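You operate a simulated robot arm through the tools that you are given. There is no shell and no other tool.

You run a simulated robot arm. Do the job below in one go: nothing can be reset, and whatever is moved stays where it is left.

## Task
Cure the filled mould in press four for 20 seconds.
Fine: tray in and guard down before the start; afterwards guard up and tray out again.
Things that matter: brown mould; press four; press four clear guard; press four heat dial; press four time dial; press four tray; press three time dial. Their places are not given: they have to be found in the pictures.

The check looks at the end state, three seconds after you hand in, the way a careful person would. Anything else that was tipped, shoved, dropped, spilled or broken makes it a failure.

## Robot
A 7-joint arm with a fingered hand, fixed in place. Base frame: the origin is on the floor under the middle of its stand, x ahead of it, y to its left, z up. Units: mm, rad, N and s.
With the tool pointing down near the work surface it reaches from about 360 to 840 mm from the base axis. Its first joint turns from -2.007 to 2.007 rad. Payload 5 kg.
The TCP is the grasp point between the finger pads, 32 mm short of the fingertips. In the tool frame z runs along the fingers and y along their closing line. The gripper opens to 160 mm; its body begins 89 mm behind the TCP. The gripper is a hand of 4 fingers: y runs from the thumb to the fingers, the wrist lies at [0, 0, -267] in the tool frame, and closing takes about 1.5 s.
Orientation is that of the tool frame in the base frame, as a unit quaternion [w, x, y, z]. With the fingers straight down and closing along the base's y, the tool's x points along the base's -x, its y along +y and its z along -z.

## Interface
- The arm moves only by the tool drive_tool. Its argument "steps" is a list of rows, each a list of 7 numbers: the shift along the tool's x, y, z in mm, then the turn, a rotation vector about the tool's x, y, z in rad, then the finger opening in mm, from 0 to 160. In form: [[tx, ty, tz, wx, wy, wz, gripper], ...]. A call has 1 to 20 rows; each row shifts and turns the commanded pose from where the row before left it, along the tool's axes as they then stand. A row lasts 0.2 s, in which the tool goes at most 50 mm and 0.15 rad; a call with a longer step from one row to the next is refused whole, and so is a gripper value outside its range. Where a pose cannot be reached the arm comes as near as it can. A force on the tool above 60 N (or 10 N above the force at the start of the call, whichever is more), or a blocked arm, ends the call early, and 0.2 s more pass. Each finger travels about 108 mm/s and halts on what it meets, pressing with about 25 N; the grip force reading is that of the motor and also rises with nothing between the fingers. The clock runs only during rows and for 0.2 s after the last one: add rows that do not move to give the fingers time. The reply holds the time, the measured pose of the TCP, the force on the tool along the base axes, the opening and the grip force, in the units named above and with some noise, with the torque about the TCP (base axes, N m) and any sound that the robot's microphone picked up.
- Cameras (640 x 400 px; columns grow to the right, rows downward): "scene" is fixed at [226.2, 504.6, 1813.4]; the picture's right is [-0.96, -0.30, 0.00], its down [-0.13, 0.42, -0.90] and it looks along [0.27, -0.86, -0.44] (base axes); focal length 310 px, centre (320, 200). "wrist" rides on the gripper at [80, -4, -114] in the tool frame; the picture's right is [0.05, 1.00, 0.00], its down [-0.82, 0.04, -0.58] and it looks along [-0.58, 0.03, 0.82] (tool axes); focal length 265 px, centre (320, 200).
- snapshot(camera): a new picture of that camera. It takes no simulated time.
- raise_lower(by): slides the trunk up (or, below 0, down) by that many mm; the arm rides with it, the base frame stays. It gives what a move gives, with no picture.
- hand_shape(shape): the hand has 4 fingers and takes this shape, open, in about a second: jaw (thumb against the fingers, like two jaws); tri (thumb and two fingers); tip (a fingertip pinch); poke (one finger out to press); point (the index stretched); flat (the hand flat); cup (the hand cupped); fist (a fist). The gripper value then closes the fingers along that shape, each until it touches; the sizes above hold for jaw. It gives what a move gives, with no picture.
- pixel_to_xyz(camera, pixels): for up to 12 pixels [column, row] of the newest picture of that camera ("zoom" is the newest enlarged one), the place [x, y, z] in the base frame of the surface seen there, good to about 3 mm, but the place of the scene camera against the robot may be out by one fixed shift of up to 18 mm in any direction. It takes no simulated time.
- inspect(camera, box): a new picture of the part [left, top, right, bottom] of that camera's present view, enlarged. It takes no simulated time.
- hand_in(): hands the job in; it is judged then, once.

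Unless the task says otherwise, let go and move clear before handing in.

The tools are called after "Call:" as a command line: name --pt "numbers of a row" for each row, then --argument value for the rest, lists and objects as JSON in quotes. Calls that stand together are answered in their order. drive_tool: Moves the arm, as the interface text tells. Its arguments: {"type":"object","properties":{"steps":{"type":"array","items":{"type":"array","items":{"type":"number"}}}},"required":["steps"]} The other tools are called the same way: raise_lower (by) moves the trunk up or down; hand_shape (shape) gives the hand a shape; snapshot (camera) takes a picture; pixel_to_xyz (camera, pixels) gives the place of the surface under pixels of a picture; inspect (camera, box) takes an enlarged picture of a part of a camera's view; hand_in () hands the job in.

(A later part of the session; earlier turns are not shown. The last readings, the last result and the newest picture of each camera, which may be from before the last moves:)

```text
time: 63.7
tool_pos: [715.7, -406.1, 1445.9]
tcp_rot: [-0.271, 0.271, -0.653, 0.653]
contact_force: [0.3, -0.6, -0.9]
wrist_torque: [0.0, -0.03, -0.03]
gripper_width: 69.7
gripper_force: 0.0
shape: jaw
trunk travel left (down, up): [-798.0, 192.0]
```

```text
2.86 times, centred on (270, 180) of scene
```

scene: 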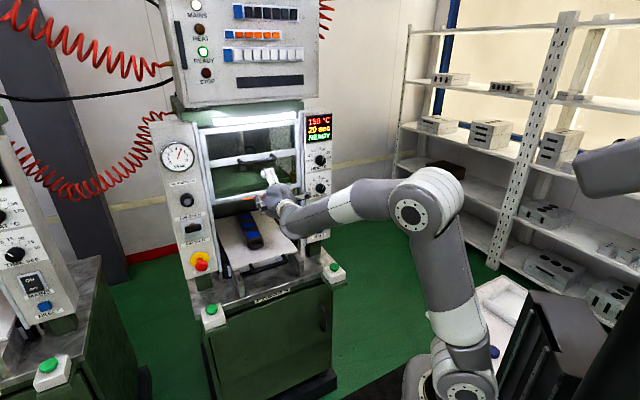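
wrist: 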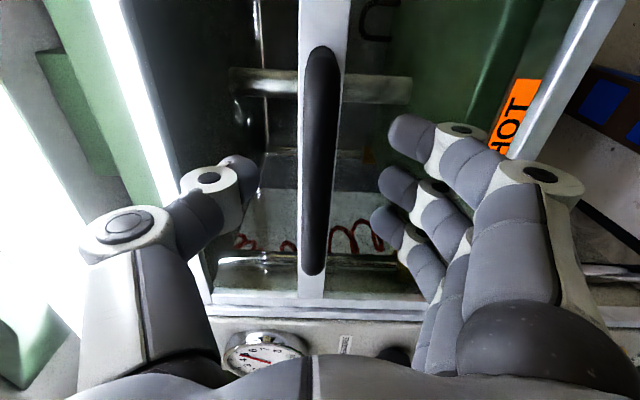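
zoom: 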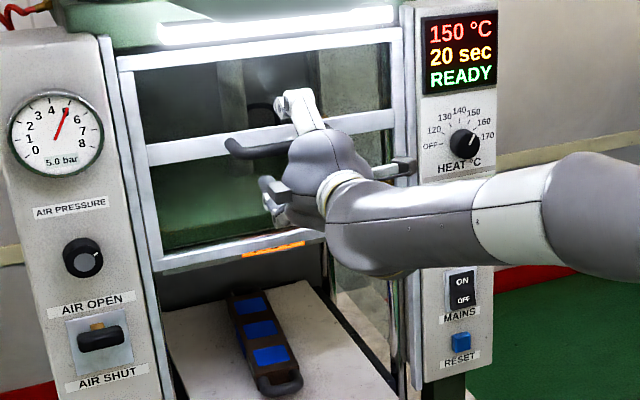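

The bar lies centred between thumb and fingers. I close to the same caging width and then pull down gently.

Call:
drive_tool --pt "0 0 0 0 0 0 45" --pt "0 0 0 0 0 0 25" --pt "0 0 0 0 0 0 12" --pt "0 0 0 0 0 0 8" --pt "0 0 0 0 0 0 8" --pt "0 5 0 0 0 0 8" --pt "0 8 0 0 0 0 8" --pt "0 8 0 0 0 0 8"

Call:
snapshot --camera "wrist"

Call:
inspect --camera "scene" --box '[190, 110, 350, 250]'

```text
time: 65.5
tool_pos: [715.1, -407.3, 1424.9]
tcp_rot: [-0.271, 0.271, -0.653, 0.653]
contact_force: [-0.5, -0.7, 1.7]
wrist_torque: [0.0, 0.02, -0.01]
gripper_width: 8.9
gripper_force: 0.0
shape: jaw
trunk travel left (down, up): [-798.0, 192.0]
```

```text
taken
```

wrist: 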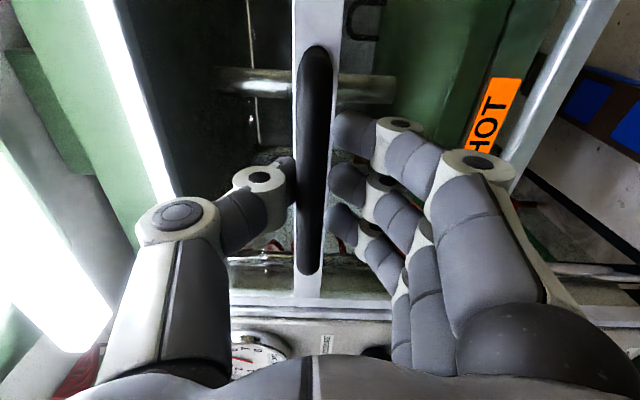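

```text
2.86 times, centred on (270, 180) of scene
```

zoom: 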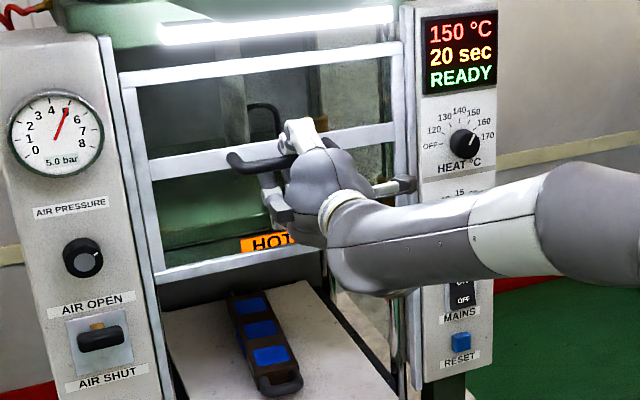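

The guard moves down with almost no force. I continue downward in steady steps.

Call:
drive_tool --pt "0 10 0 0 0 0 8" --pt "0 14 0 0 0 0 8" --pt "0 14 0 0 0 0 8" --pt "0 14 0 0 0 0 8" --pt "0 14 0 0 0 0 8" --pt "0 14 0 0 0 0 8" --pt "0 14 0 0 0 0 8" --pt "0 14 0 0 0 0 8" --pt "0 14 0 0 0 0 8" --pt "0 14 0 0 0 0 8" --pt "0 14 0 0 0 0 8"

Call:
snapshot --camera "wrist"

Call:
inspect --camera "scene" --box '[190, 110, 350, 290]'

```text
time: 67.9
tool_pos: [713.7, -403.5, 1299.2]
tcp_rot: [0.269, -0.27, 0.655, -0.653]
contact_force: [0.6, -4.0, 2.2]
wrist_torque: [0.04, 0.04, -0.04]
gripper_width: 8.6
gripper_force: 0.1
shape: jaw
out of reach, approached as far as the arm can: row 10, 11
trunk travel left (down, up): [-798.0, 192.0]
```

```text
taken
```

wrist: 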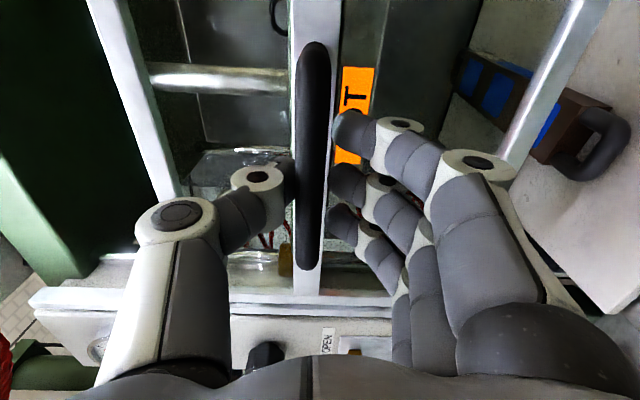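

```text
2.22 times, centred on (270, 200) of scene
```

zoom: 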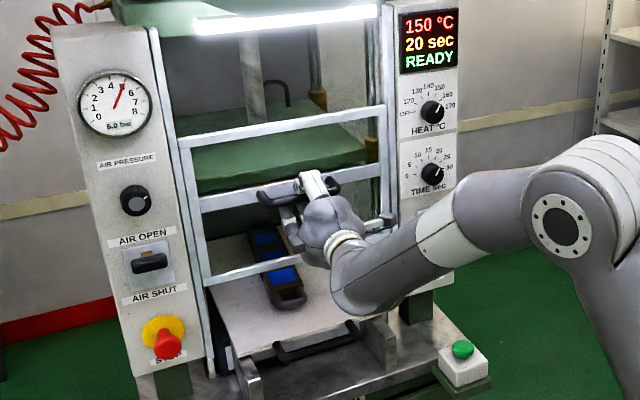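

The arm reached its downward limit at z=1299, with the guard following well. I continue down with the trunk, which moves everything vertically.

Call:
raise_lower --by -60

Call:
snapshot --camera "wrist"

Call:
inspect --camera "scene" --box '[190, 110, 350, 290]'

```text
time: 68.9
tool_pos: [715.1, -402.5, 1237.9]
tcp_rot: [0.269, -0.27, 0.655, -0.653]
contact_force: [-0.4, -2.9, 2.7]
wrist_torque: [0.03, 0.01, -0.04]
gripper_width: 8.5
gripper_force: 0.1
shape: jaw
trunk travel left (down, up): [-738.0, 252.0]
```

```text
taken
```

wrist: 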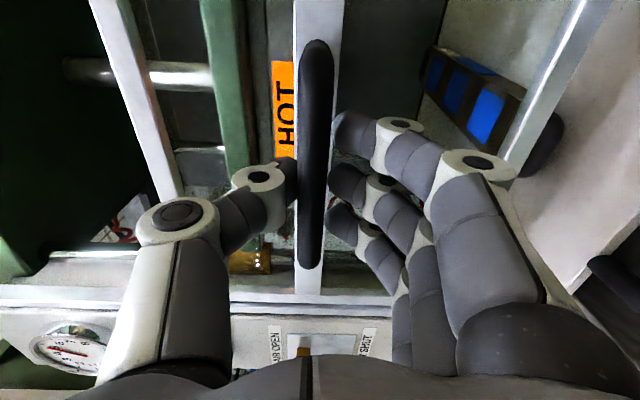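

```text
2.22 times, centred on (270, 200) of scene
```

zoom: 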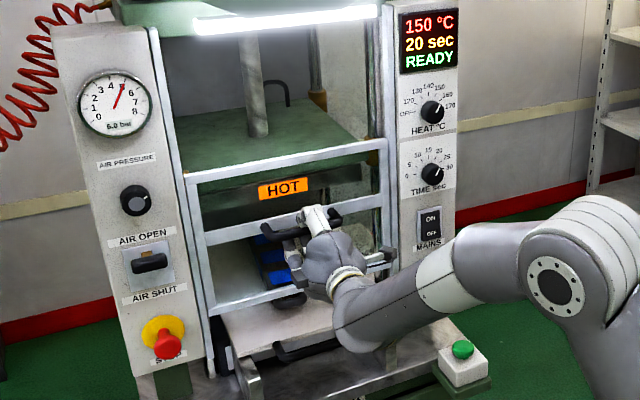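

The guard's lower rail is now around z≈1095. I keep lowering in smaller trunk steps, watching force.

Call:
raise_lower --by -30

Call:
raise_lower --by -10

Call:
snapshot --camera "wrist"

Call:
inspect --camera "scene" --box '[190, 110, 350, 290]'

```text
time: 69.7
tool_pos: [715.9, -402.9, 1209.1]
tcp_rot: [0.269, -0.27, 0.655, -0.653]
contact_force: [0.8, -2.3, 1.7]
wrist_torque: [0.0, 0.03, -0.04]
gripper_width: 8.8
gripper_force: 0.0
shape: jaw
trunk travel left (down, up): [-708.0, 282.0]
```

```text
time: 70.2
tool_pos: [715.2, -402.2, 1200.2]
tcp_rot: [0.269, -0.27, 0.655, -0.653]
contact_force: [2.1, -1.0, 2.0]
wrist_torque: [0.0, -0.03, -0.01]
gripper_width: 8.6
gripper_force: 0.0
shape: jaw
trunk travel left (down, up): [-698.0, 292.0]
```

```text
taken
```

wrist: 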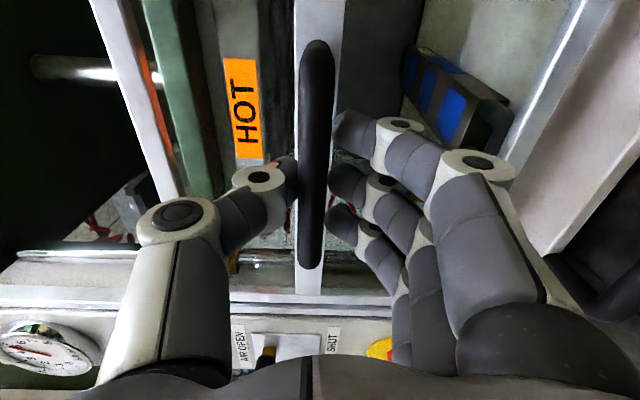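

```text
2.22 times, centred on (270, 200) of scene
```

zoom: 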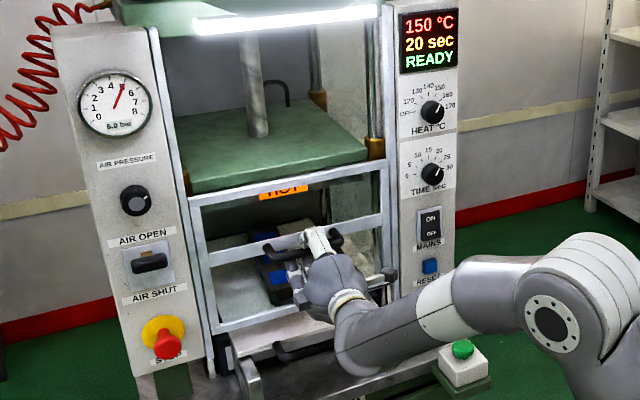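

Lower rail now near z≈1055; still no resistance. I continue in 10 mm steps.

Call:
raise_lower --by -10

Call:
raise_lower --by -8

Call:
snapshot --camera "wrist"

Call:
inspect --camera "scene" --box '[190, 150, 350, 300]'

```text
time: 70.8
tool_pos: [717.0, -403.0, 1187.1]
tcp_rot: [0.269, -0.271, 0.655, -0.652]
contact_force: [1.8, -1.3, 1.7]
wrist_torque: [0.04, 0.01, 0.01]
gripper_width: 8.4
gripper_force: 0.0
shape: jaw
trunk travel left (down, up): [-688.0, 302.0]
```

```text
time: 71.4
tool_pos: [714.2, -403.3, 1181.5]
tcp_rot: [0.269, -0.27, 0.654, -0.653]
contact_force: [1.1, -1.3, 4.1]
wrist_torque: [-0.04, 0.01, 0.0]
gripper_width: 9.3
gripper_force: 0.0
shape: jaw
trunk travel left (down, up): [-680.0, 310.0]
```

```text
taken
```

wrist: 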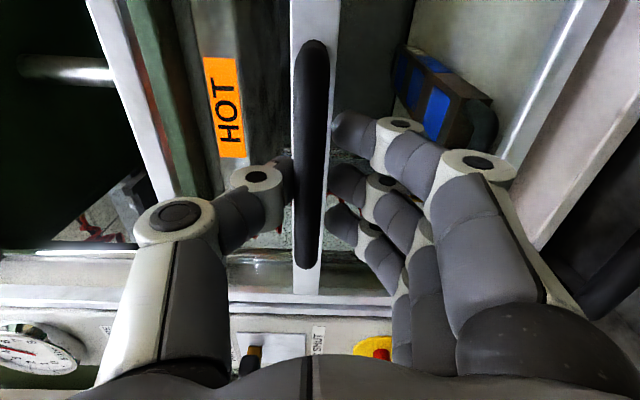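

```text
2.67 times, centred on (270, 225) of scene
```

zoom: 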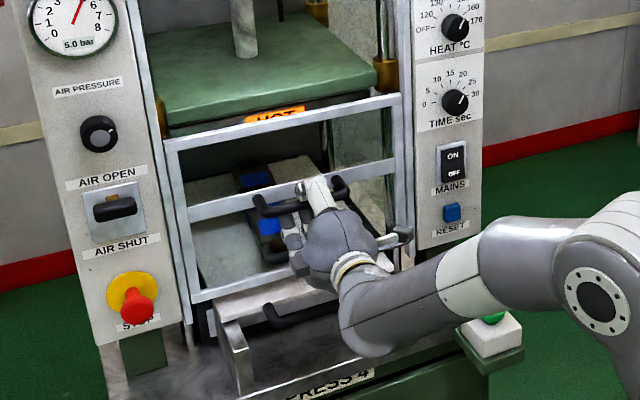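

Upward force begins to rise (4 N) at z≈1181; the lower rail is just above the tray. One more small step confirms whether it's at its stop.

Call:
raise_lower --by -8

Call:
snapshot --camera "wrist"

Call:
inspect --camera "scene" --box '[190, 200, 310, 300]'

```text
time: 72.0
tool_pos: [713.8, -402.3, 1174.0]
tcp_rot: [-0.271, 0.269, -0.653, 0.654]
contact_force: [-0.3, 1.6, 12.2]
wrist_torque: [-0.09, -0.17, 0.02]
gripper_width: 11.1
gripper_force: 0.0
shape: jaw
trunk travel left (down, up): [-672.0, 318.0]
```

```text
taken
```

wrist: 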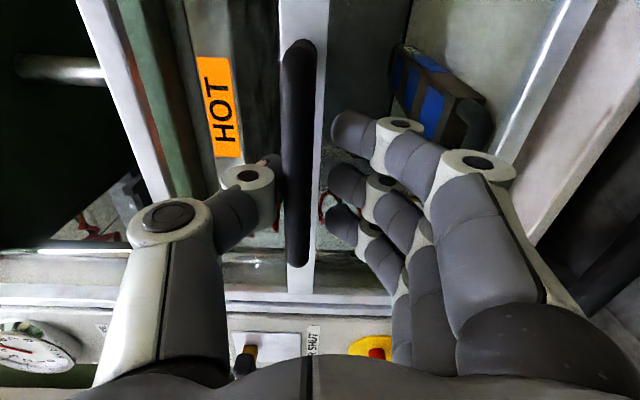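

```text
4.00 times, centred on (250, 250) of scene
```

zoom: 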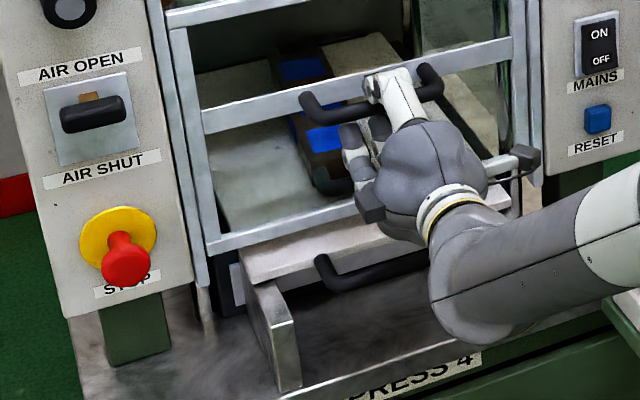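

The guard is at its lower stop (thumb flexes, 12 N). I relax, open the hand and back away from the handle.

Call:
raise_lower --by 9

Call:
drive_tool --pt "0 0 0 0 0 0 25" --pt "0 0 0 0 0 0 45" --pt "0 0 0 0 0 0 55" --pt "0 0 -15 0 0 0 55" --pt "0 0 -25 0 0 0 55" --pt "0 0 -35 0 0 0 55" --pt "0 0 -40 0 0 0 55"

Call:
snapshot --camera "wrist"

Call:
snapshot --camera "scene"

```text
time: 72.5
tool_pos: [714.0, -404.4, 1181.0]
tcp_rot: [0.267, -0.27, 0.655, -0.653]
contact_force: [0.9, -1.6, 2.9]
wrist_torque: [-0.03, -0.03, 0.0]
gripper_width: 9.3
gripper_force: 0.0
shape: jaw
trunk travel left (down, up): [-681.0, 309.0]
```

```text
time: 74.1
tool_pos: [632.9, -321.0, 1182.7]
tcp_rot: [0.269, -0.269, 0.654, -0.654]
contact_force: [-1.3, 0.2, 0.4]
wrist_torque: [-0.02, -0.01, 0.03]
gripper_width: 54.6
gripper_force: 0.0
shape: jaw
trunk travel left (down, up): [-681.0, 309.0]
```

```text
taken
```

wrist: 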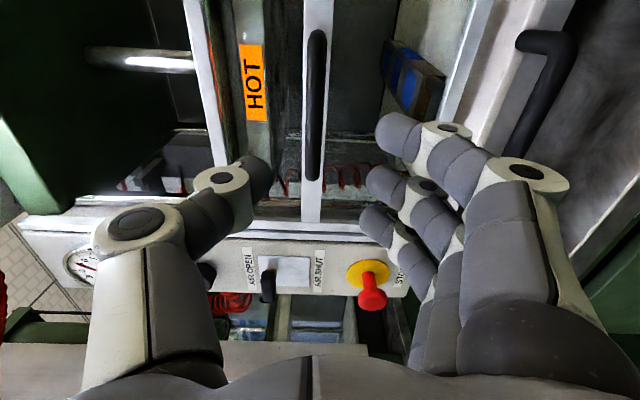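

```text
taken
```

scene: 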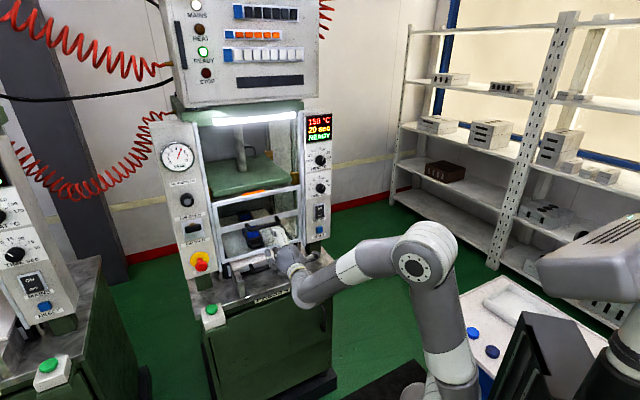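

The guard stays down (handle at px (318,100) in wrist view). Now I raise the trunk and pitch the hand down to go for the right green start button.

Call:
raise_lower --by 200

Call:
drive_tool --pt "0 38 -2.7 -0.1428 0 0 50" --pt "0 38 -2.7 -0.1428 0 0 50" --pt "0 38 -2.7 -0.1428 0 0 50" --pt "0 38 -2.7 -0.1428 0 0 50" --pt "0 38 -2.7 -0.1428 0 0 40" --pt "0 38 -2.7 -0.1428 0 0 30" --pt "0 38 -2.7 -0.1428 0 0 20" --pt "0 38 -2.7 -0.1428 0 0 10" --pt "0 38 -2.7 -0.1428 0 0 0" --pt "0 38 -2.7 -0.1428 0 0 0" --pt "0 38 -2.7 -0.1428 0 0 0"

Call:
inspect --camera "scene" --box '[190, 110, 350, 290]'

```text
time: 76.3
tool_pos: [634.5, -321.2, 1382.6]
tcp_rot: [0.269, -0.27, 0.655, -0.653]
contact_force: [0.0, 0.1, -0.1]
wrist_torque: [-0.02, 0.0, 0.02]
gripper_width: 54.5
gripper_force: 0.1
shape: jaw
trunk travel left (down, up): [-881.0, 109.0]
```

```text
time: 78.7
tool_pos: [446.1, -130.5, 1116.0]
tcp_rot: [-0.001, -0.381, 0.925, 0.002]
contact_force: [0.3, -0.1, 0.2]
wrist_torque: [-0.01, 0.01, 0.01]
gripper_width: 0.0
gripper_force: 24.4
shape: jaw
trunk travel left (down, up): [-881.0, 109.0]
```

```text
2.22 times, centred on (270, 200) of scene
```

zoom: 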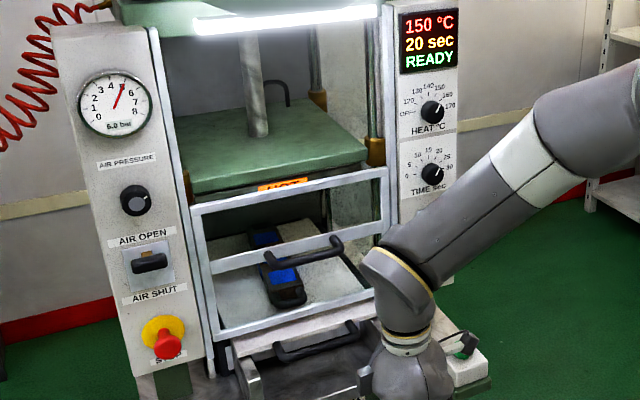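

Guard down, tray in, display READY at 20 sec. I move the closed hand over the right green button (467,-510).

Call:
drive_tool --pt "31.6 -35.2 0 0 0 0 0" --pt "31.6 -35.2 0 0 0 0 0" --pt "31.6 -35.2 0 0 0 0 0" --pt "31.6 -35.2 0 0 0 0 0" --pt "31.6 -35.2 0 0 0 0 0" --pt "31.6 -35.2 0 0 0 0 0" --pt "31.6 -35.2 0 0 0 0 0" --pt "31.6 -30 0 0 0 0 0" --pt "0 0 0 0 0 0 0"

Call:
snapshot --camera "wrist"

Call:
snapshot --camera "scene"

```text
time: 80.7
tool_pos: [461.3, -439.0, 1114.4]
tcp_rot: [-0.001, -0.38, 0.925, 0.001]
contact_force: [0.1, 0.7, -0.3]
wrist_torque: [-0.04, 0.01, 0.03]
gripper_width: 0.0
gripper_force: 24.7
shape: jaw
out of reach, approached as far as the arm can: row 7, 8
trunk travel left (down, up): [-881.0, 109.0]
```

```text
taken
```

wrist: 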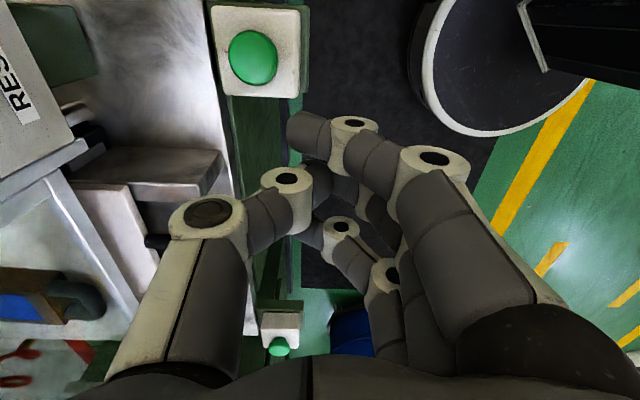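

```text
taken
```

scene: 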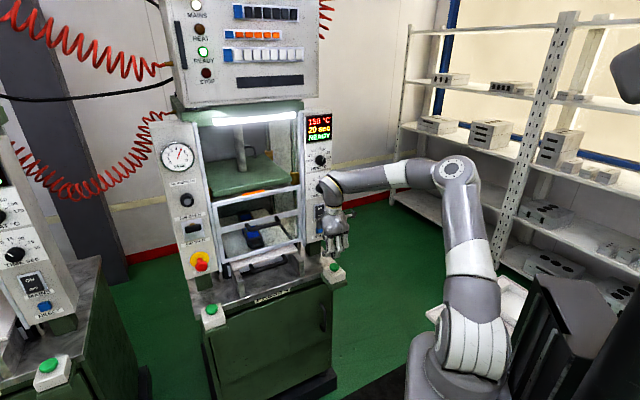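

The arm hit a joint limit short of the button (TCP s≈16, d≈-637). The button doesn't care about yaw, so I rotate the hand back by 45° about its vertical axis to relieve the joint.

Call:
drive_tool --pt "0 0 0 0 0 0.1309 0" --pt "0 0 0 0 0 0.1309 0" --pt "0 0 0 0 0 0.1309 0" --pt "0 0 0 0 0 0.1309 0" --pt "0 0 0 0 0 0.1309 0" --pt "0 0 0 0 0 0.1309 0" --pt "0 0 0 0 0 0 0"

Call:
snapshot --camera "wrist"

```text
time: 82.3
tool_pos: [461.2, -438.6, 1114.9]
tcp_rot: [-0.001, 0.003, 1.0, 0.001]
contact_force: [0.1, -0.3, -0.8]
wrist_torque: [0.01, 0.0, -0.01]
gripper_width: 0.0
gripper_force: 25.0
shape: jaw
trunk travel left (down, up): [-881.0, 109.0]
```

```text
taken
```

wrist: 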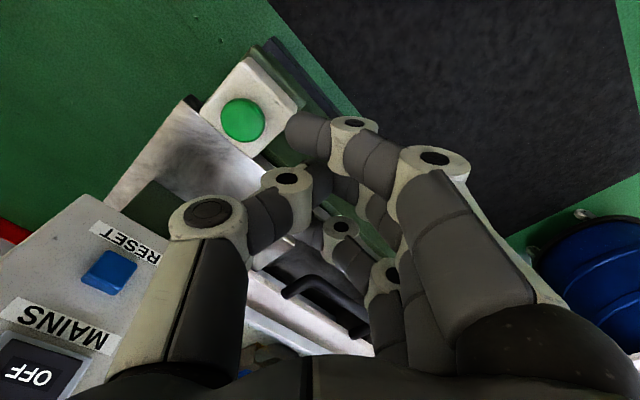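

The yaw is relieved. The right button is at px (242,120); I measure its top.

Call:
pixel_to_xyz --camera "wrist" --pixels '[[242, 118], [232, 115], [252, 118], [242, 108], [242, 130], [222, 118], [262, 122], [220, 95], [265, 85]]'

```text
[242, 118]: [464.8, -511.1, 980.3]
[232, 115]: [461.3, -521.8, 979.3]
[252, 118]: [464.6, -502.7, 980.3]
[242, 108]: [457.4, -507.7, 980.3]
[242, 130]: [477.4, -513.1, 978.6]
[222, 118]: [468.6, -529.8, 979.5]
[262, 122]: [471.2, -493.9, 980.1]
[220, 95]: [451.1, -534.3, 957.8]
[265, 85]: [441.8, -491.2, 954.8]
```

Button centre is (467,-511), top z≈980. I move above it and come down to just over the button.

Call:
drive_tool --pt "-3 -36 0 0 0 0 0" --pt "-3 -36.5 0 0 0 0 0" --pt "0 0 25 0 0 0 0" --pt "0 0 25 0 0 0 0" --pt "0 0 25 0 0 0 0" --pt "0 0 10 0 0 0 0" --pt "0 0 0 0 0 0 0"

Call:
snapshot --camera "wrist"

Call:
inspect --camera "scene" --box '[280, 180, 400, 300]'

```text
time: 83.9
tool_pos: [466.9, -510.5, 1028.7]
tcp_rot: [0.0, 0.001, 1.0, 0.001]
contact_force: [0.9, 0.0, -0.6]
wrist_torque: [0.0, 0.0, -0.01]
gripper_width: 0.1
gripper_force: 24.7
shape: jaw
trunk travel left (down, up): [-881.0, 109.0]
```

```text
taken
```

wrist: 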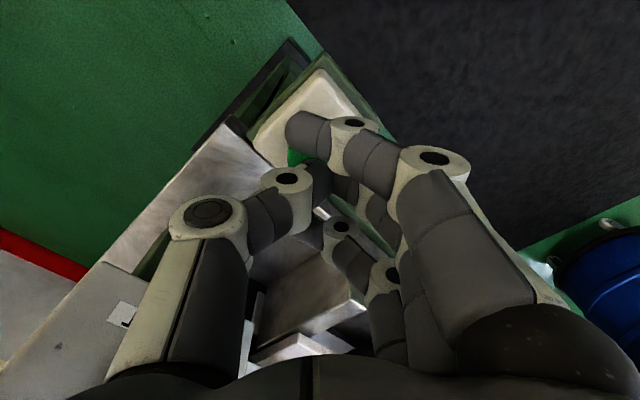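

```text
3.33 times, centred on (340, 240) of scene
```

zoom: 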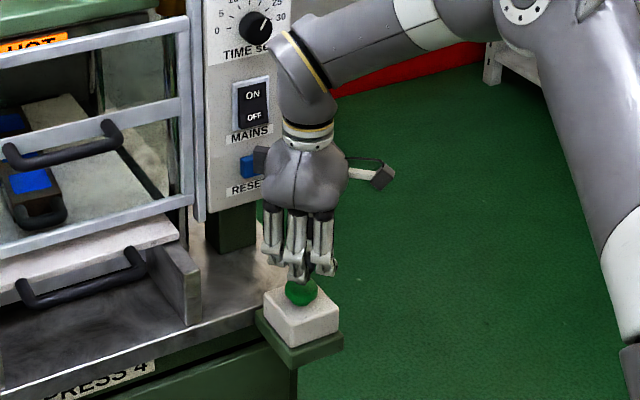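

The closed fingertips are right above the button. I press down in small steps and look at the display.

Call:
drive_tool --pt "0 0 8 0 0 0 0" --pt "0 0 6 0 0 0 0" --pt "0 0 4 0 0 0 0" --pt "0 0 3 0 0 0 0"

Call:
inspect --camera "scene" --box '[280, 100, 400, 300]'

Call:
inspect --camera "scene" --box '[150, 0, 350, 145]'

```text
time: 84.9
tool_pos: [467.1, -510.0, 1010.0]
tcp_rot: [0.0, 0.001, 1.0, 0.0]
contact_force: [0.5, 0.1, 4.9]
wrist_torque: [0.05, -0.04, 0.01]
gripper_width: 0.0
gripper_force: 25.1
shape: jaw
trunk travel left (down, up): [-881.0, 109.0]
heard: click
```

```text
2.00 times, centred on (340, 200) of scene
```

zoom: 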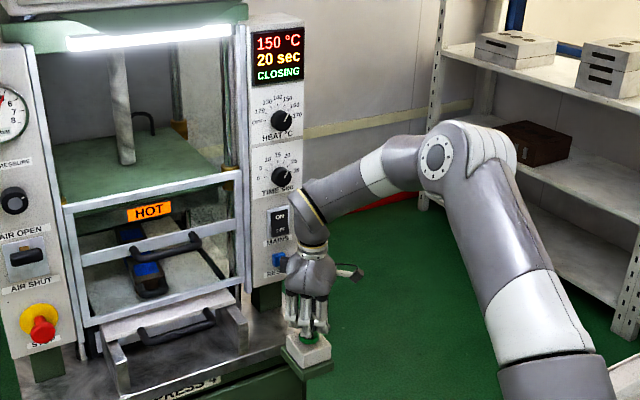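

```text
2.76 times, centred on (250, 72) of scene
```

zoom: 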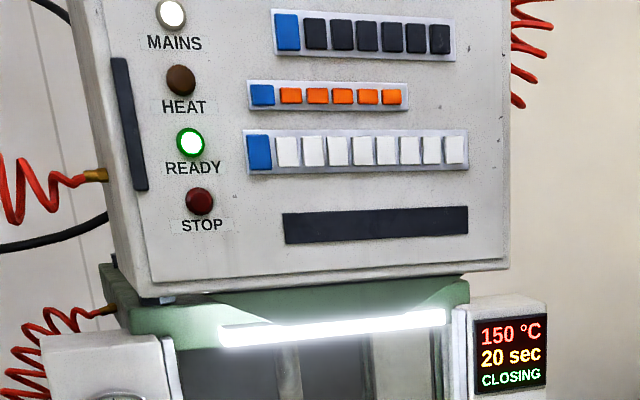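

A click was heard and the display now says CLOSING — the platen is coming down. I keep the button held for a moment and watch.

Call:
drive_tool --pt "0 0 0 0 0 0 0" --pt "0 0 0 0 0 0 0" --pt "0 0 0 0 0 0 0" --pt "0 0 0 0 0 0 0" --pt "0 0 0 0 0 0 0"

Call:
inspect --camera "scene" --box '[200, 100, 360, 300]'

```text
time: 86.1
tool_pos: [466.7, -509.5, 1009.6]
tcp_rot: [-0.001, 0.002, 1.0, 0.001]
contact_force: [1.2, -0.3, 4.6]
wrist_torque: [0.03, -0.06, -0.04]
gripper_width: 0.1
gripper_force: 24.9
shape: jaw
trunk travel left (down, up): [-881.0, 109.0]
```

```text
2.00 times, centred on (280, 200) of scene
```

zoom: 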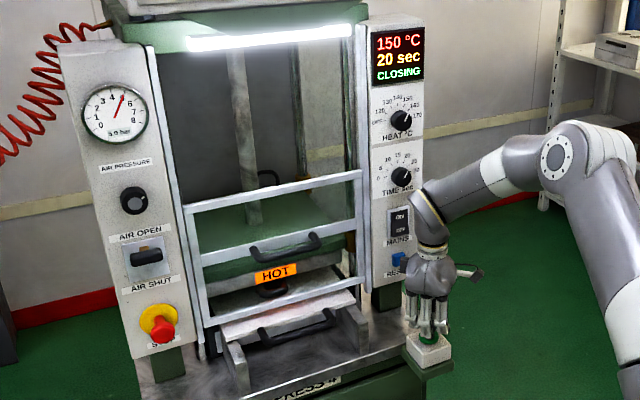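

The platen is nearly down on the mould, still CLOSING. I keep holding a little longer.

Call:
drive_tool --pt "0 0 0 0 0 0 0" --pt "0 0 0 0 0 0 0" --pt "0 0 0 0 0 0 0" --pt "0 0 0 0 0 0 0" --pt "0 0 0 0 0 0 0"

Call:
inspect --camera "scene" --box '[200, 100, 360, 300]'

```text
time: 87.3
tool_pos: [466.4, -509.0, 1009.8]
tcp_rot: [0.0, 0.002, 1.0, 0.0]
contact_force: [0.9, -0.3, 3.9]
wrist_torque: [0.0, -0.06, -0.02]
gripper_width: 0.0
gripper_force: 24.7
shape: jaw
trunk travel left (down, up): [-881.0, 109.0]
```

```text
2.00 times, centred on (280, 200) of scene
```

zoom: 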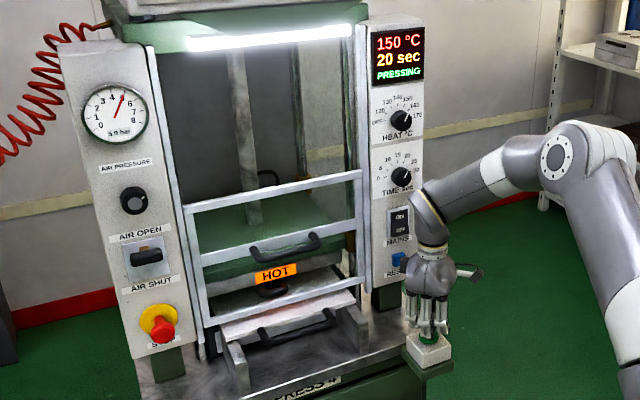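

The display now says PRESSING, so the cycle is running by itself. I release the button and rise clear, then check that pressing continues.

Call:
drive_tool --pt "0 0 -15 0 0 0 0" --pt "0 0 -25 0 0 0 0"

Call:
inspect --camera "scene" --box '[200, 100, 360, 300]'

```text
time: 87.9
tool_pos: [466.8, -509.5, 1049.3]
tcp_rot: [-0.001, 0.003, 1.0, 0.0]
contact_force: [0.0, 0.9, -0.4]
wrist_torque: [-0.04, -0.03, 0.02]
gripper_width: 0.0
gripper_force: 25.7
shape: jaw
trunk travel left (down, up): [-881.0, 109.0]
```

```text
2.00 times, centred on (280, 200) of scene
```

zoom: 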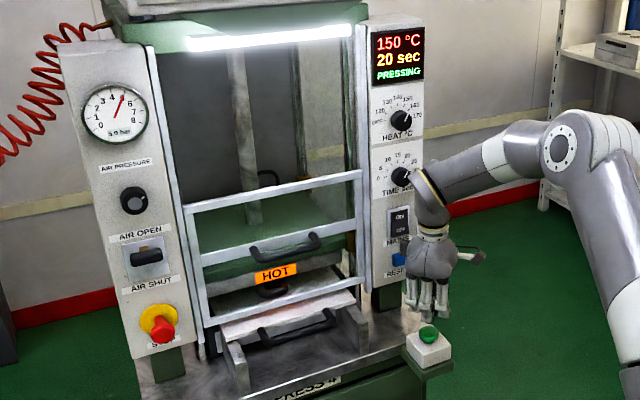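

Pressing continues after release. While it cures I move the hand back in front of the press to be ready for the guard.

Call:
drive_tool --pt "0 0 -33 0 0 0 0" --pt "0 0 -33 0 0 0 0" --pt "2.6 47.5 0 0 0 0 0" --pt "2.6 47.5 0 0 0 0 0" --pt "2.6 47.5 0 0 0 0 0" --pt "2.6 47.5 0 0 0 0 0" --pt "2.6 47.5 0 0 0 -0.1309 10" --pt "0 0 0 0 0 -0.1309 20" --pt "0 0 0 0 0 -0.1309 30" --pt "0 0 0 0 0 -0.1309 40" --pt "0 0 0 0 0 -0.1309 50" --pt "0 0 0 0 0 -0.1309 60"

Call:
inspect --camera "scene" --box '[200, 100, 360, 300]'

```text
time: 90.5
tool_pos: [454.4, -273.5, 1114.8]
tcp_rot: [0.0, -0.381, 0.924, 0.001]
contact_force: [0.0, 0.3, -0.8]
wrist_torque: [0.01, -0.02, -0.02]
gripper_width: 59.4
gripper_force: 0.1
shape: jaw
trunk travel left (down, up): [-881.0, 109.0]
```

```text
2.00 times, centred on (280, 200) of scene
```

zoom: 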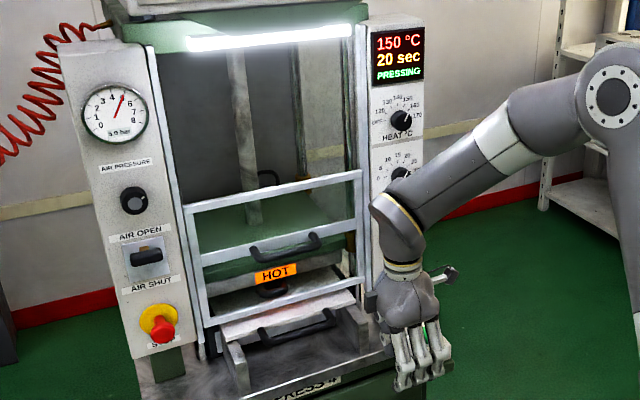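

Pressing continues. I move to the centre line (s≈218, d≈-407) and pitch the hand horizontal again.

Call:
drive_tool --pt "-30 36 0 0 0 0 60" --pt "-30 36 0 0 0 0 60" --pt "-30 36 0 0 0 0 60" --pt "0 -38 -2.7 0.1428 0 0 60" --pt "0 -38 -2.7 0.1428 0 0 60" --pt "0 -38 -2.7 0.1428 0 0 60" --pt "0 -38 -2.7 0.1428 0 0 60" --pt "0 -38 -2.7 0.1428 0 0 60" --pt "0 -38 -2.7 0.1428 0 0 60" --pt "0 -38 -2.7 0.1428 0 0 60" --pt "0 -38 -2.7 0.1428 0 0 60" --pt "0 -38 -2.7 0.1428 0 0 60" --pt "0 -38 -2.7 0.1428 0 0 60" --pt "0 -38 -2.7 0.1428 0 0 60"

Call:
inspect --camera "scene" --box '[200, 100, 360, 300]'

```text
time: 93.5
tool_pos: [630.4, -323.1, 1382.9]
tcp_rot: [-0.269, 0.269, -0.654, 0.654]
contact_force: [-0.5, 0.2, 0.2]
wrist_torque: [-0.02, 0.01, 0.01]
gripper_width: 59.9
gripper_force: 0.0
shape: jaw
trunk travel left (down, up): [-881.0, 109.0]
```

```text
2.00 times, centred on (280, 200) of scene
```

zoom: 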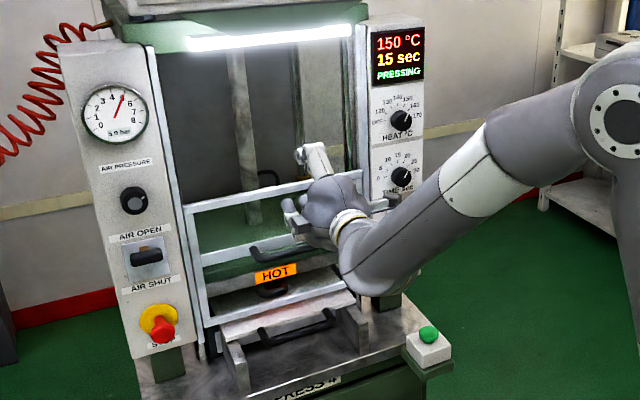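

The display shows 15 sec PRESSING, consistent with a countdown. I raise the tool 80 mm, then lower the trunk to bring the hand level with the lowered guard handle, with more downward margin.

Call:
drive_tool --pt "0 -40 0 0 0 0 65" --pt "0 -40 0 0 0 0 65"

Call:
raise_lower --by -276

Call:
inspect --camera "scene" --box '[200, 100, 360, 300]'

Call:
snapshot --camera "wrist"

```text
time: 94.1
tool_pos: [630.2, -323.5, 1461.8]
tcp_rot: [0.267, -0.27, 0.654, -0.654]
contact_force: [-0.5, -0.3, -0.2]
wrist_torque: [0.01, -0.01, 0.01]
gripper_width: 64.5
gripper_force: 0.2
shape: jaw
trunk travel left (down, up): [-881.0, 109.0]
```

```text
time: 96.9
tool_pos: [630.4, -322.6, 1186.0]
tcp_rot: [0.269, -0.269, 0.655, -0.653]
contact_force: [-0.2, 0.2, -0.5]
wrist_torque: [-0.01, -0.03, -0.01]
gripper_width: 64.4
gripper_force: 0.1
shape: jaw
trunk travel left (down, up): [-605.0, 385.0]
```

```text
2.00 times, centred on (280, 200) of scene
```

zoom: 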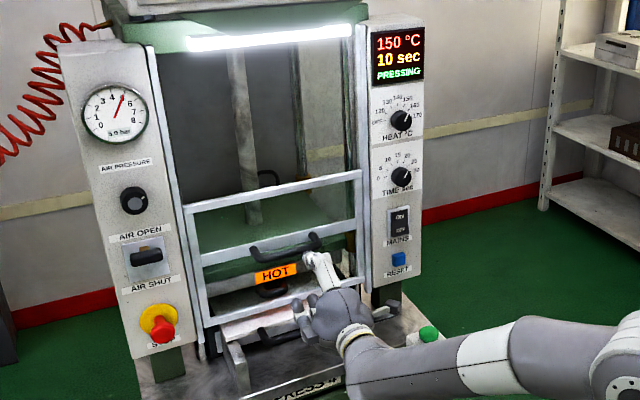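

```text
taken
```

wrist: 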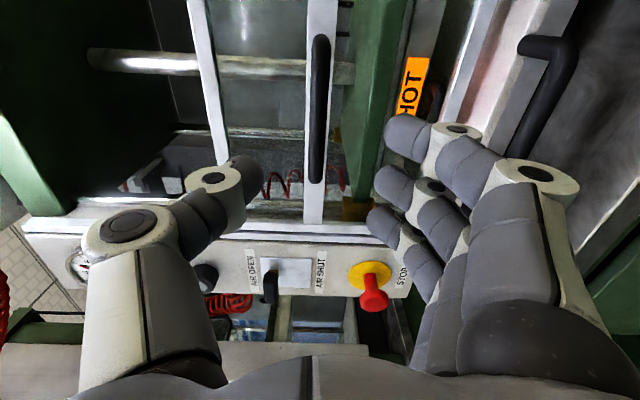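

10 sec remaining; the hand is lined up with the guard handle (bar at px x≈319) but well back. I wait.

Call:
drive_tool --pt "0 0 0 0 0 0 65" --pt "0 0 0 0 0 0 65" --pt "0 0 0 0 0 0 65" --pt "0 0 0 0 0 0 65" --pt "0 0 0 0 0 0 65" --pt "0 0 0 0 0 0 65" --pt "0 0 0 0 0 0 65" --pt "0 0 0 0 0 0 65" --pt "0 0 0 0 0 0 65" --pt "0 0 0 0 0 0 65" --pt "0 0 0 0 0 0 65" --pt "0 0 0 0 0 0 65" --pt "0 0 0 0 0 0 65" --pt "0 0 0 0 0 0 65" --pt "0 0 0 0 0 0 65" --pt "0 0 0 0 0 0 65" --pt "0 0 0 0 0 0 65" --pt "0 0 0 0 0 0 65" --pt "0 0 0 0 0 0 65" --pt "0 0 0 0 0 0 65"

Call:
inspect --camera "scene" --box '[200, 100, 360, 300]'

```text
time: 101.1
tool_pos: [630.6, -324.3, 1186.1]
tcp_rot: [0.268, -0.27, 0.655, -0.653]
contact_force: [0.6, 0.8, -0.2]
wrist_torque: [0.0, 0.0, 0.0]
gripper_width: 64.5
gripper_force: 0.1
shape: jaw
trunk travel left (down, up): [-605.0, 385.0]
```

```text
2.00 times, centred on (280, 200) of scene
```

zoom: 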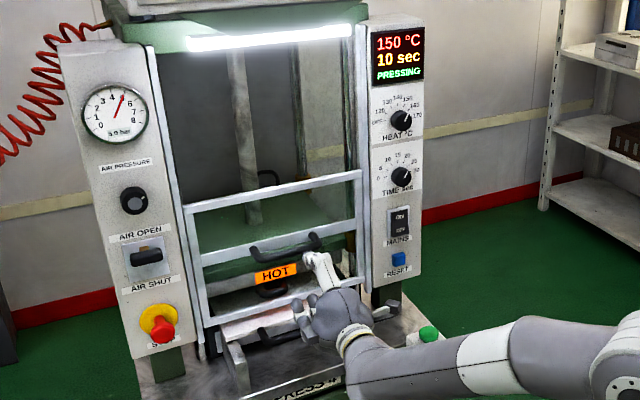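

Still 10 sec (5-second display steps). I keep waiting.

Call:
drive_tool --pt "0 0 0 0 0 0 65" --pt "0 0 0 0 0 0 65" --pt "0 0 0 0 0 0 65" --pt "0 0 0 0 0 0 65" --pt "0 0 0 0 0 0 65" --pt "0 0 0 0 0 0 65" --pt "0 0 0 0 0 0 65" --pt "0 0 0 0 0 0 65" --pt "0 0 0 0 0 0 65" --pt "0 0 0 0 0 0 65" --pt "0 0 0 0 0 0 65" --pt "0 0 0 0 0 0 65" --pt "0 0 0 0 0 0 65" --pt "0 0 0 0 0 0 65" --pt "0 0 0 0 0 0 65" --pt "0 0 0 0 0 0 65" --pt "0 0 0 0 0 0 65" --pt "0 0 0 0 0 0 65" --pt "0 0 0 0 0 0 65" --pt "0 0 0 0 0 0 65"

Call:
inspect --camera "scene" --box '[200, 100, 360, 300]'

```text
time: 105.3
tool_pos: [631.0, -324.2, 1186.9]
tcp_rot: [0.269, -0.27, 0.655, -0.653]
contact_force: [0.6, -0.6, -0.3]
wrist_torque: [0.01, -0.01, -0.03]
gripper_width: 64.4
gripper_force: 0.1
shape: jaw
trunk travel left (down, up): [-605.0, 385.0]
```

```text
2.00 times, centred on (280, 200) of scene
```

zoom: 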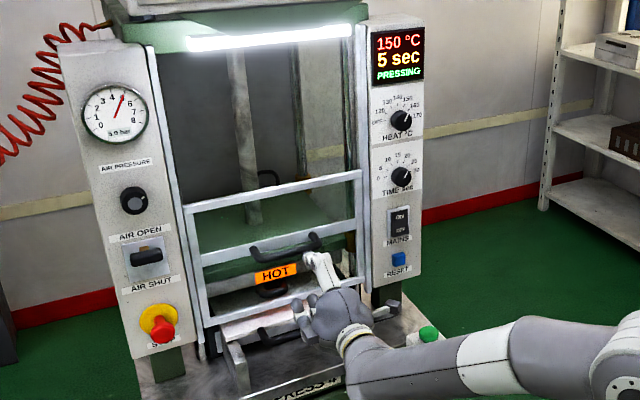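

5 sec or less remain. I wait on.

Call:
drive_tool --pt "0 0 0 0 0 0 65" --pt "0 0 0 0 0 0 65" --pt "0 0 0 0 0 0 65" --pt "0 0 0 0 0 0 65" --pt "0 0 0 0 0 0 65" --pt "0 0 0 0 0 0 65" --pt "0 0 0 0 0 0 65" --pt "0 0 0 0 0 0 65" --pt "0 0 0 0 0 0 65" --pt "0 0 0 0 0 0 65" --pt "0 0 0 0 0 0 65" --pt "0 0 0 0 0 0 65" --pt "0 0 0 0 0 0 65" --pt "0 0 0 0 0 0 65" --pt "0 0 0 0 0 0 65" --pt "0 0 0 0 0 0 65" --pt "0 0 0 0 0 0 65"

Call:
inspect --camera "scene" --box '[200, 100, 360, 300]'

```text
time: 108.9
tool_pos: [629.3, -323.1, 1186.6]
tcp_rot: [0.269, -0.27, 0.655, -0.653]
contact_force: [0.0, 0.9, -0.3]
wrist_torque: [0.01, 0.0, 0.03]
gripper_width: 64.5
gripper_force: 0.2
shape: jaw
trunk travel left (down, up): [-605.0, 385.0]
```

```text
2.00 times, centred on (280, 200) of scene
```

zoom: 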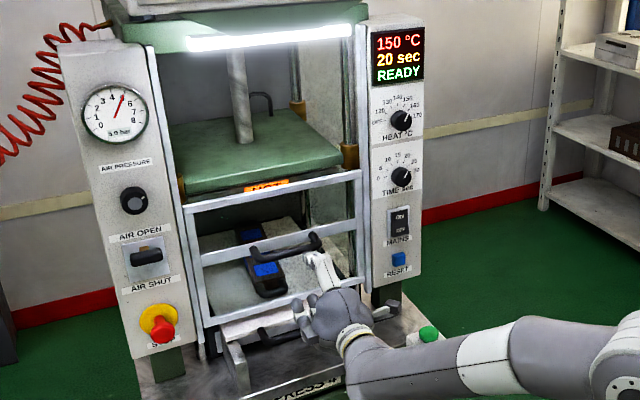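

The cycle finished: display back to READY / 20 sec and the platen is up. Now I check alignment with the guard handle and advance onto it.

Call:
drive_tool --pt "0 0 30 0 0 0 70" --pt "0 0 30 0 0 0 70"

Call:
snapshot --camera "wrist"

Call:
pixel_to_xyz --camera "wrist" --pixels '[[320, 80], [320, 110], [320, 140], [318, 165]]'

```text
time: 109.5
tool_pos: [674.9, -365.9, 1185.3]
tcp_rot: [0.269, -0.27, 0.655, -0.653]
contact_force: [0.2, -1.1, 1.2]
wrist_torque: [-0.01, 0.0, 0.01]
gripper_width: 69.1
gripper_force: 0.0
shape: jaw
trunk travel left (down, up): [-605.0, 385.0]
```

```text
taken
```

wrist: 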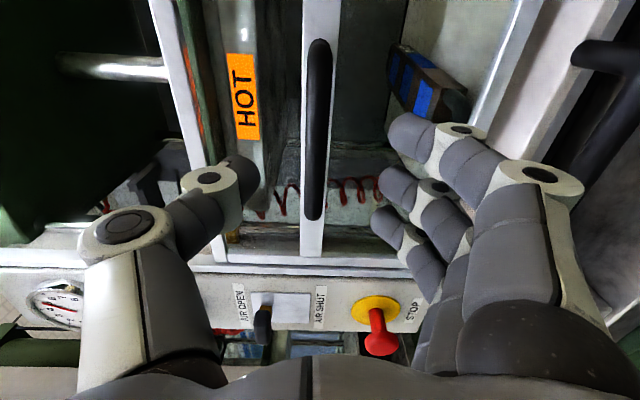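

```text
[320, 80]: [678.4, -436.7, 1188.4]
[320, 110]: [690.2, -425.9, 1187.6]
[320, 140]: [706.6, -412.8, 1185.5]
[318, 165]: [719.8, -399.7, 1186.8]
```

Bar at z≈1187, d≈-790 front, centred. I advance and cage it, then lift.

Call:
drive_tool --pt "0 0 25 0 0 0 70" --pt "0 0 20 0 0 0 70" --pt "0 0 11 0 0 0 70" --pt "0 0 0 0 0 0 45" --pt "0 0 0 0 0 0 25" --pt "0 0 0 0 0 0 12" --pt "0 0 0 0 0 0 8" --pt "0 0 0 0 0 0 8"

Call:
raise_lower --by 20

Call:
snapshot --camera "wrist"

Call:
inspect --camera "scene" --box '[200, 100, 360, 300]'

```text
time: 111.3
tool_pos: [713.5, -404.9, 1186.4]
tcp_rot: [0.268, -0.269, 0.654, -0.654]
contact_force: [0.0, -0.1, 1.6]
wrist_torque: [0.01, -0.03, 0.02]
gripper_width: 9.0
gripper_force: 0.1
shape: jaw
trunk travel left (down, up): [-605.0, 385.0]
```

```text
time: 112.0
tool_pos: [713.6, -405.4, 1205.4]
tcp_rot: [0.268, -0.27, 0.655, -0.653]
contact_force: [0.4, -0.7, -1.9]
wrist_torque: [0.02, 0.02, 0.03]
gripper_width: 8.5
gripper_force: 0.0
shape: jaw
trunk travel left (down, up): [-625.0, 365.0]
```

```text
taken
```

wrist: 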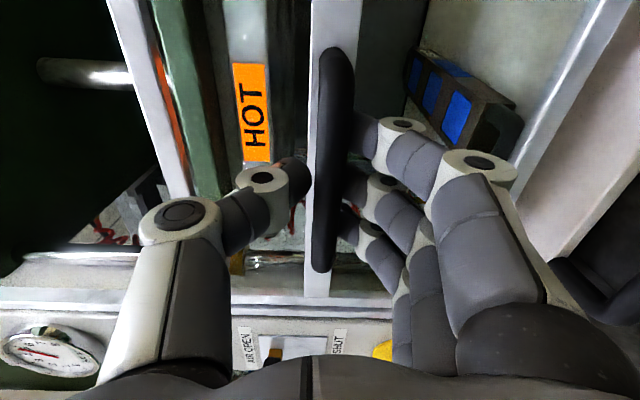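

```text
2.00 times, centred on (280, 200) of scene
```

zoom: 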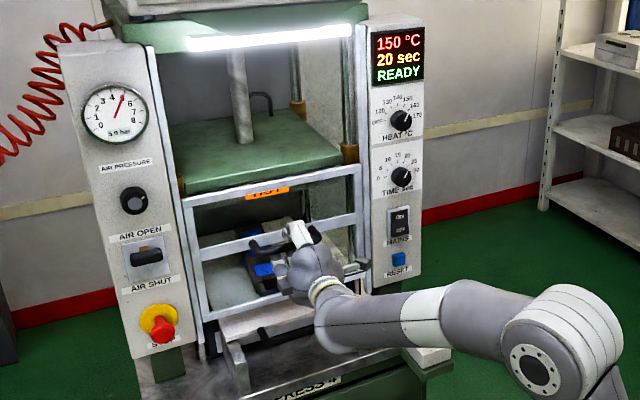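

The guard lifts with the fingers under the bar. I raise the trunk further.

Call:
raise_lower --by 200

Call:
inspect --camera "scene" --box '[200, 100, 360, 300]'

Call:
snapshot --camera "wrist"

```text
time: 114.1
tool_pos: [714.1, -405.3, 1405.7]
tcp_rot: [0.27, -0.269, 0.655, -0.653]
contact_force: [1.5, -0.5, -1.3]
wrist_torque: [0.03, 0.01, 0.01]
gripper_width: 8.3
gripper_force: 0.0
shape: jaw
trunk travel left (down, up): [-825.0, 165.0]
```

```text
2.00 times, centred on (280, 200) of scene
```

zoom: 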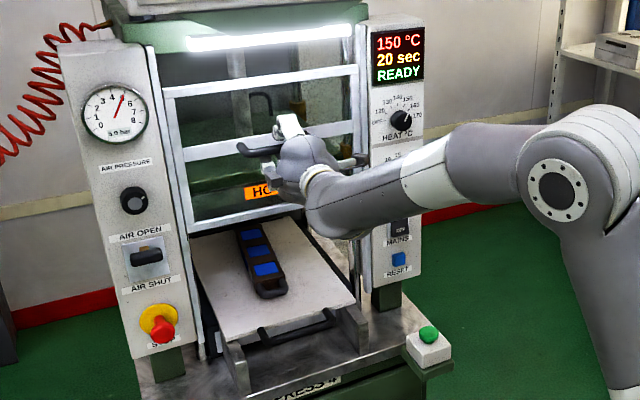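

```text
taken
```

wrist: 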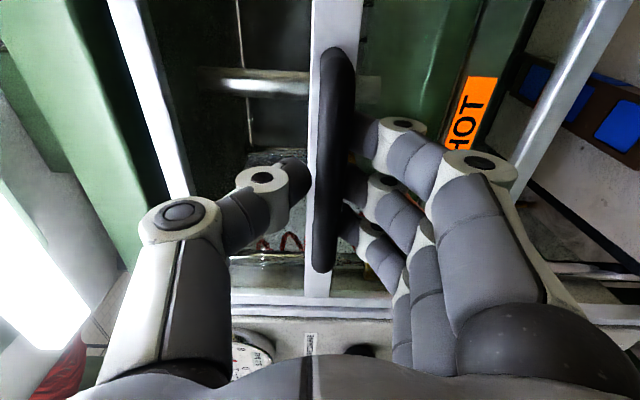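

The guard handle is around z≈1396; about 50 mm more. I continue in smaller steps to the top.

Call:
raise_lower --by 40

Call:
raise_lower --by 10

Call:
snapshot --camera "wrist"

Call:
pixel_to_xyz --camera "wrist" --pixels '[[335, 80], [335, 110], [334, 140], [330, 200]]'

```text
time: 115.0
tool_pos: [712.7, -405.7, 1446.6]
tcp_rot: [0.269, -0.269, 0.654, -0.653]
contact_force: [1.5, -1.3, -0.7]
wrist_torque: [0.0, -0.02, -0.04]
gripper_width: 8.4
gripper_force: 0.1
shape: jaw
trunk travel left (down, up): [-865.0, 125.0]
```

```text
time: 115.5
tool_pos: [713.0, -405.5, 1454.6]
tcp_rot: [0.268, -0.27, 0.655, -0.653]
contact_force: [0.6, -0.8, -3.4]
wrist_torque: [0.05, 0.01, -0.02]
gripper_width: 8.6
gripper_force: 0.0
shape: jaw
trunk travel left (down, up): [-875.0, 115.0]
```

```text
taken
```

wrist: 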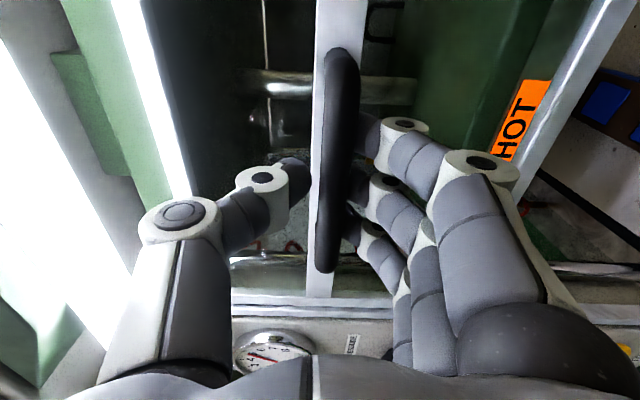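

```text
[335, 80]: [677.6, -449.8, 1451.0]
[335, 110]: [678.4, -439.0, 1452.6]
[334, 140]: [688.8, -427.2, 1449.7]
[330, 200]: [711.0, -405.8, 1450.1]
```

The bar is at z≈1450, at its original height, and force starts rising (-3.4 N). One more small lift to seat it at the top.

Call:
raise_lower --by 6

Call:
snapshot --camera "wrist"

Call:
inspect --camera "scene" --box '[200, 100, 360, 300]'

```text
time: 116.1
tool_pos: [715.0, -405.6, 1461.0]
tcp_rot: [0.268, -0.271, 0.656, -0.652]
contact_force: [0.2, -0.6, -11.5]
wrist_torque: [0.12, 0.04, -0.02]
gripper_width: 9.4
gripper_force: 0.0
shape: jaw
trunk travel left (down, up): [-881.0, 109.0]
```

```text
taken
```

wrist: 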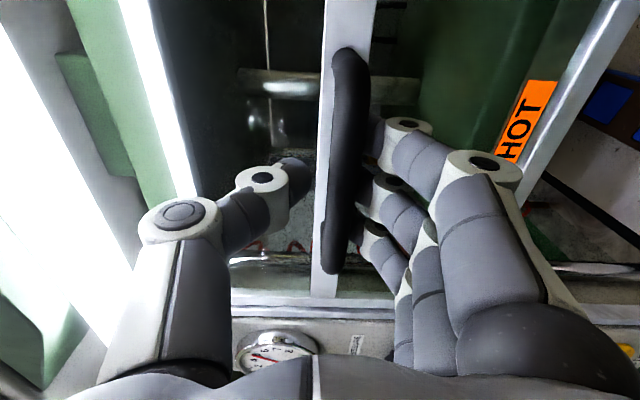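

```text
2.00 times, centred on (280, 200) of scene
```

zoom: 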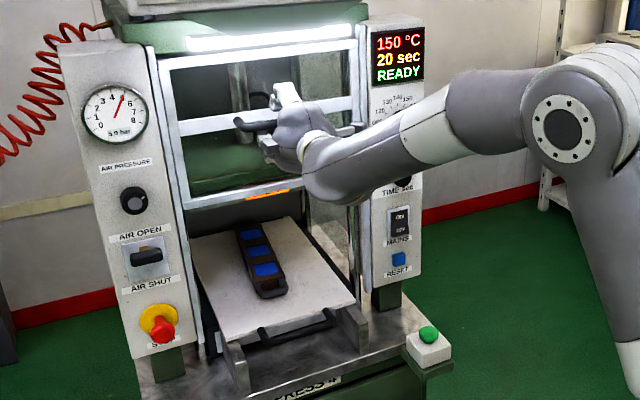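

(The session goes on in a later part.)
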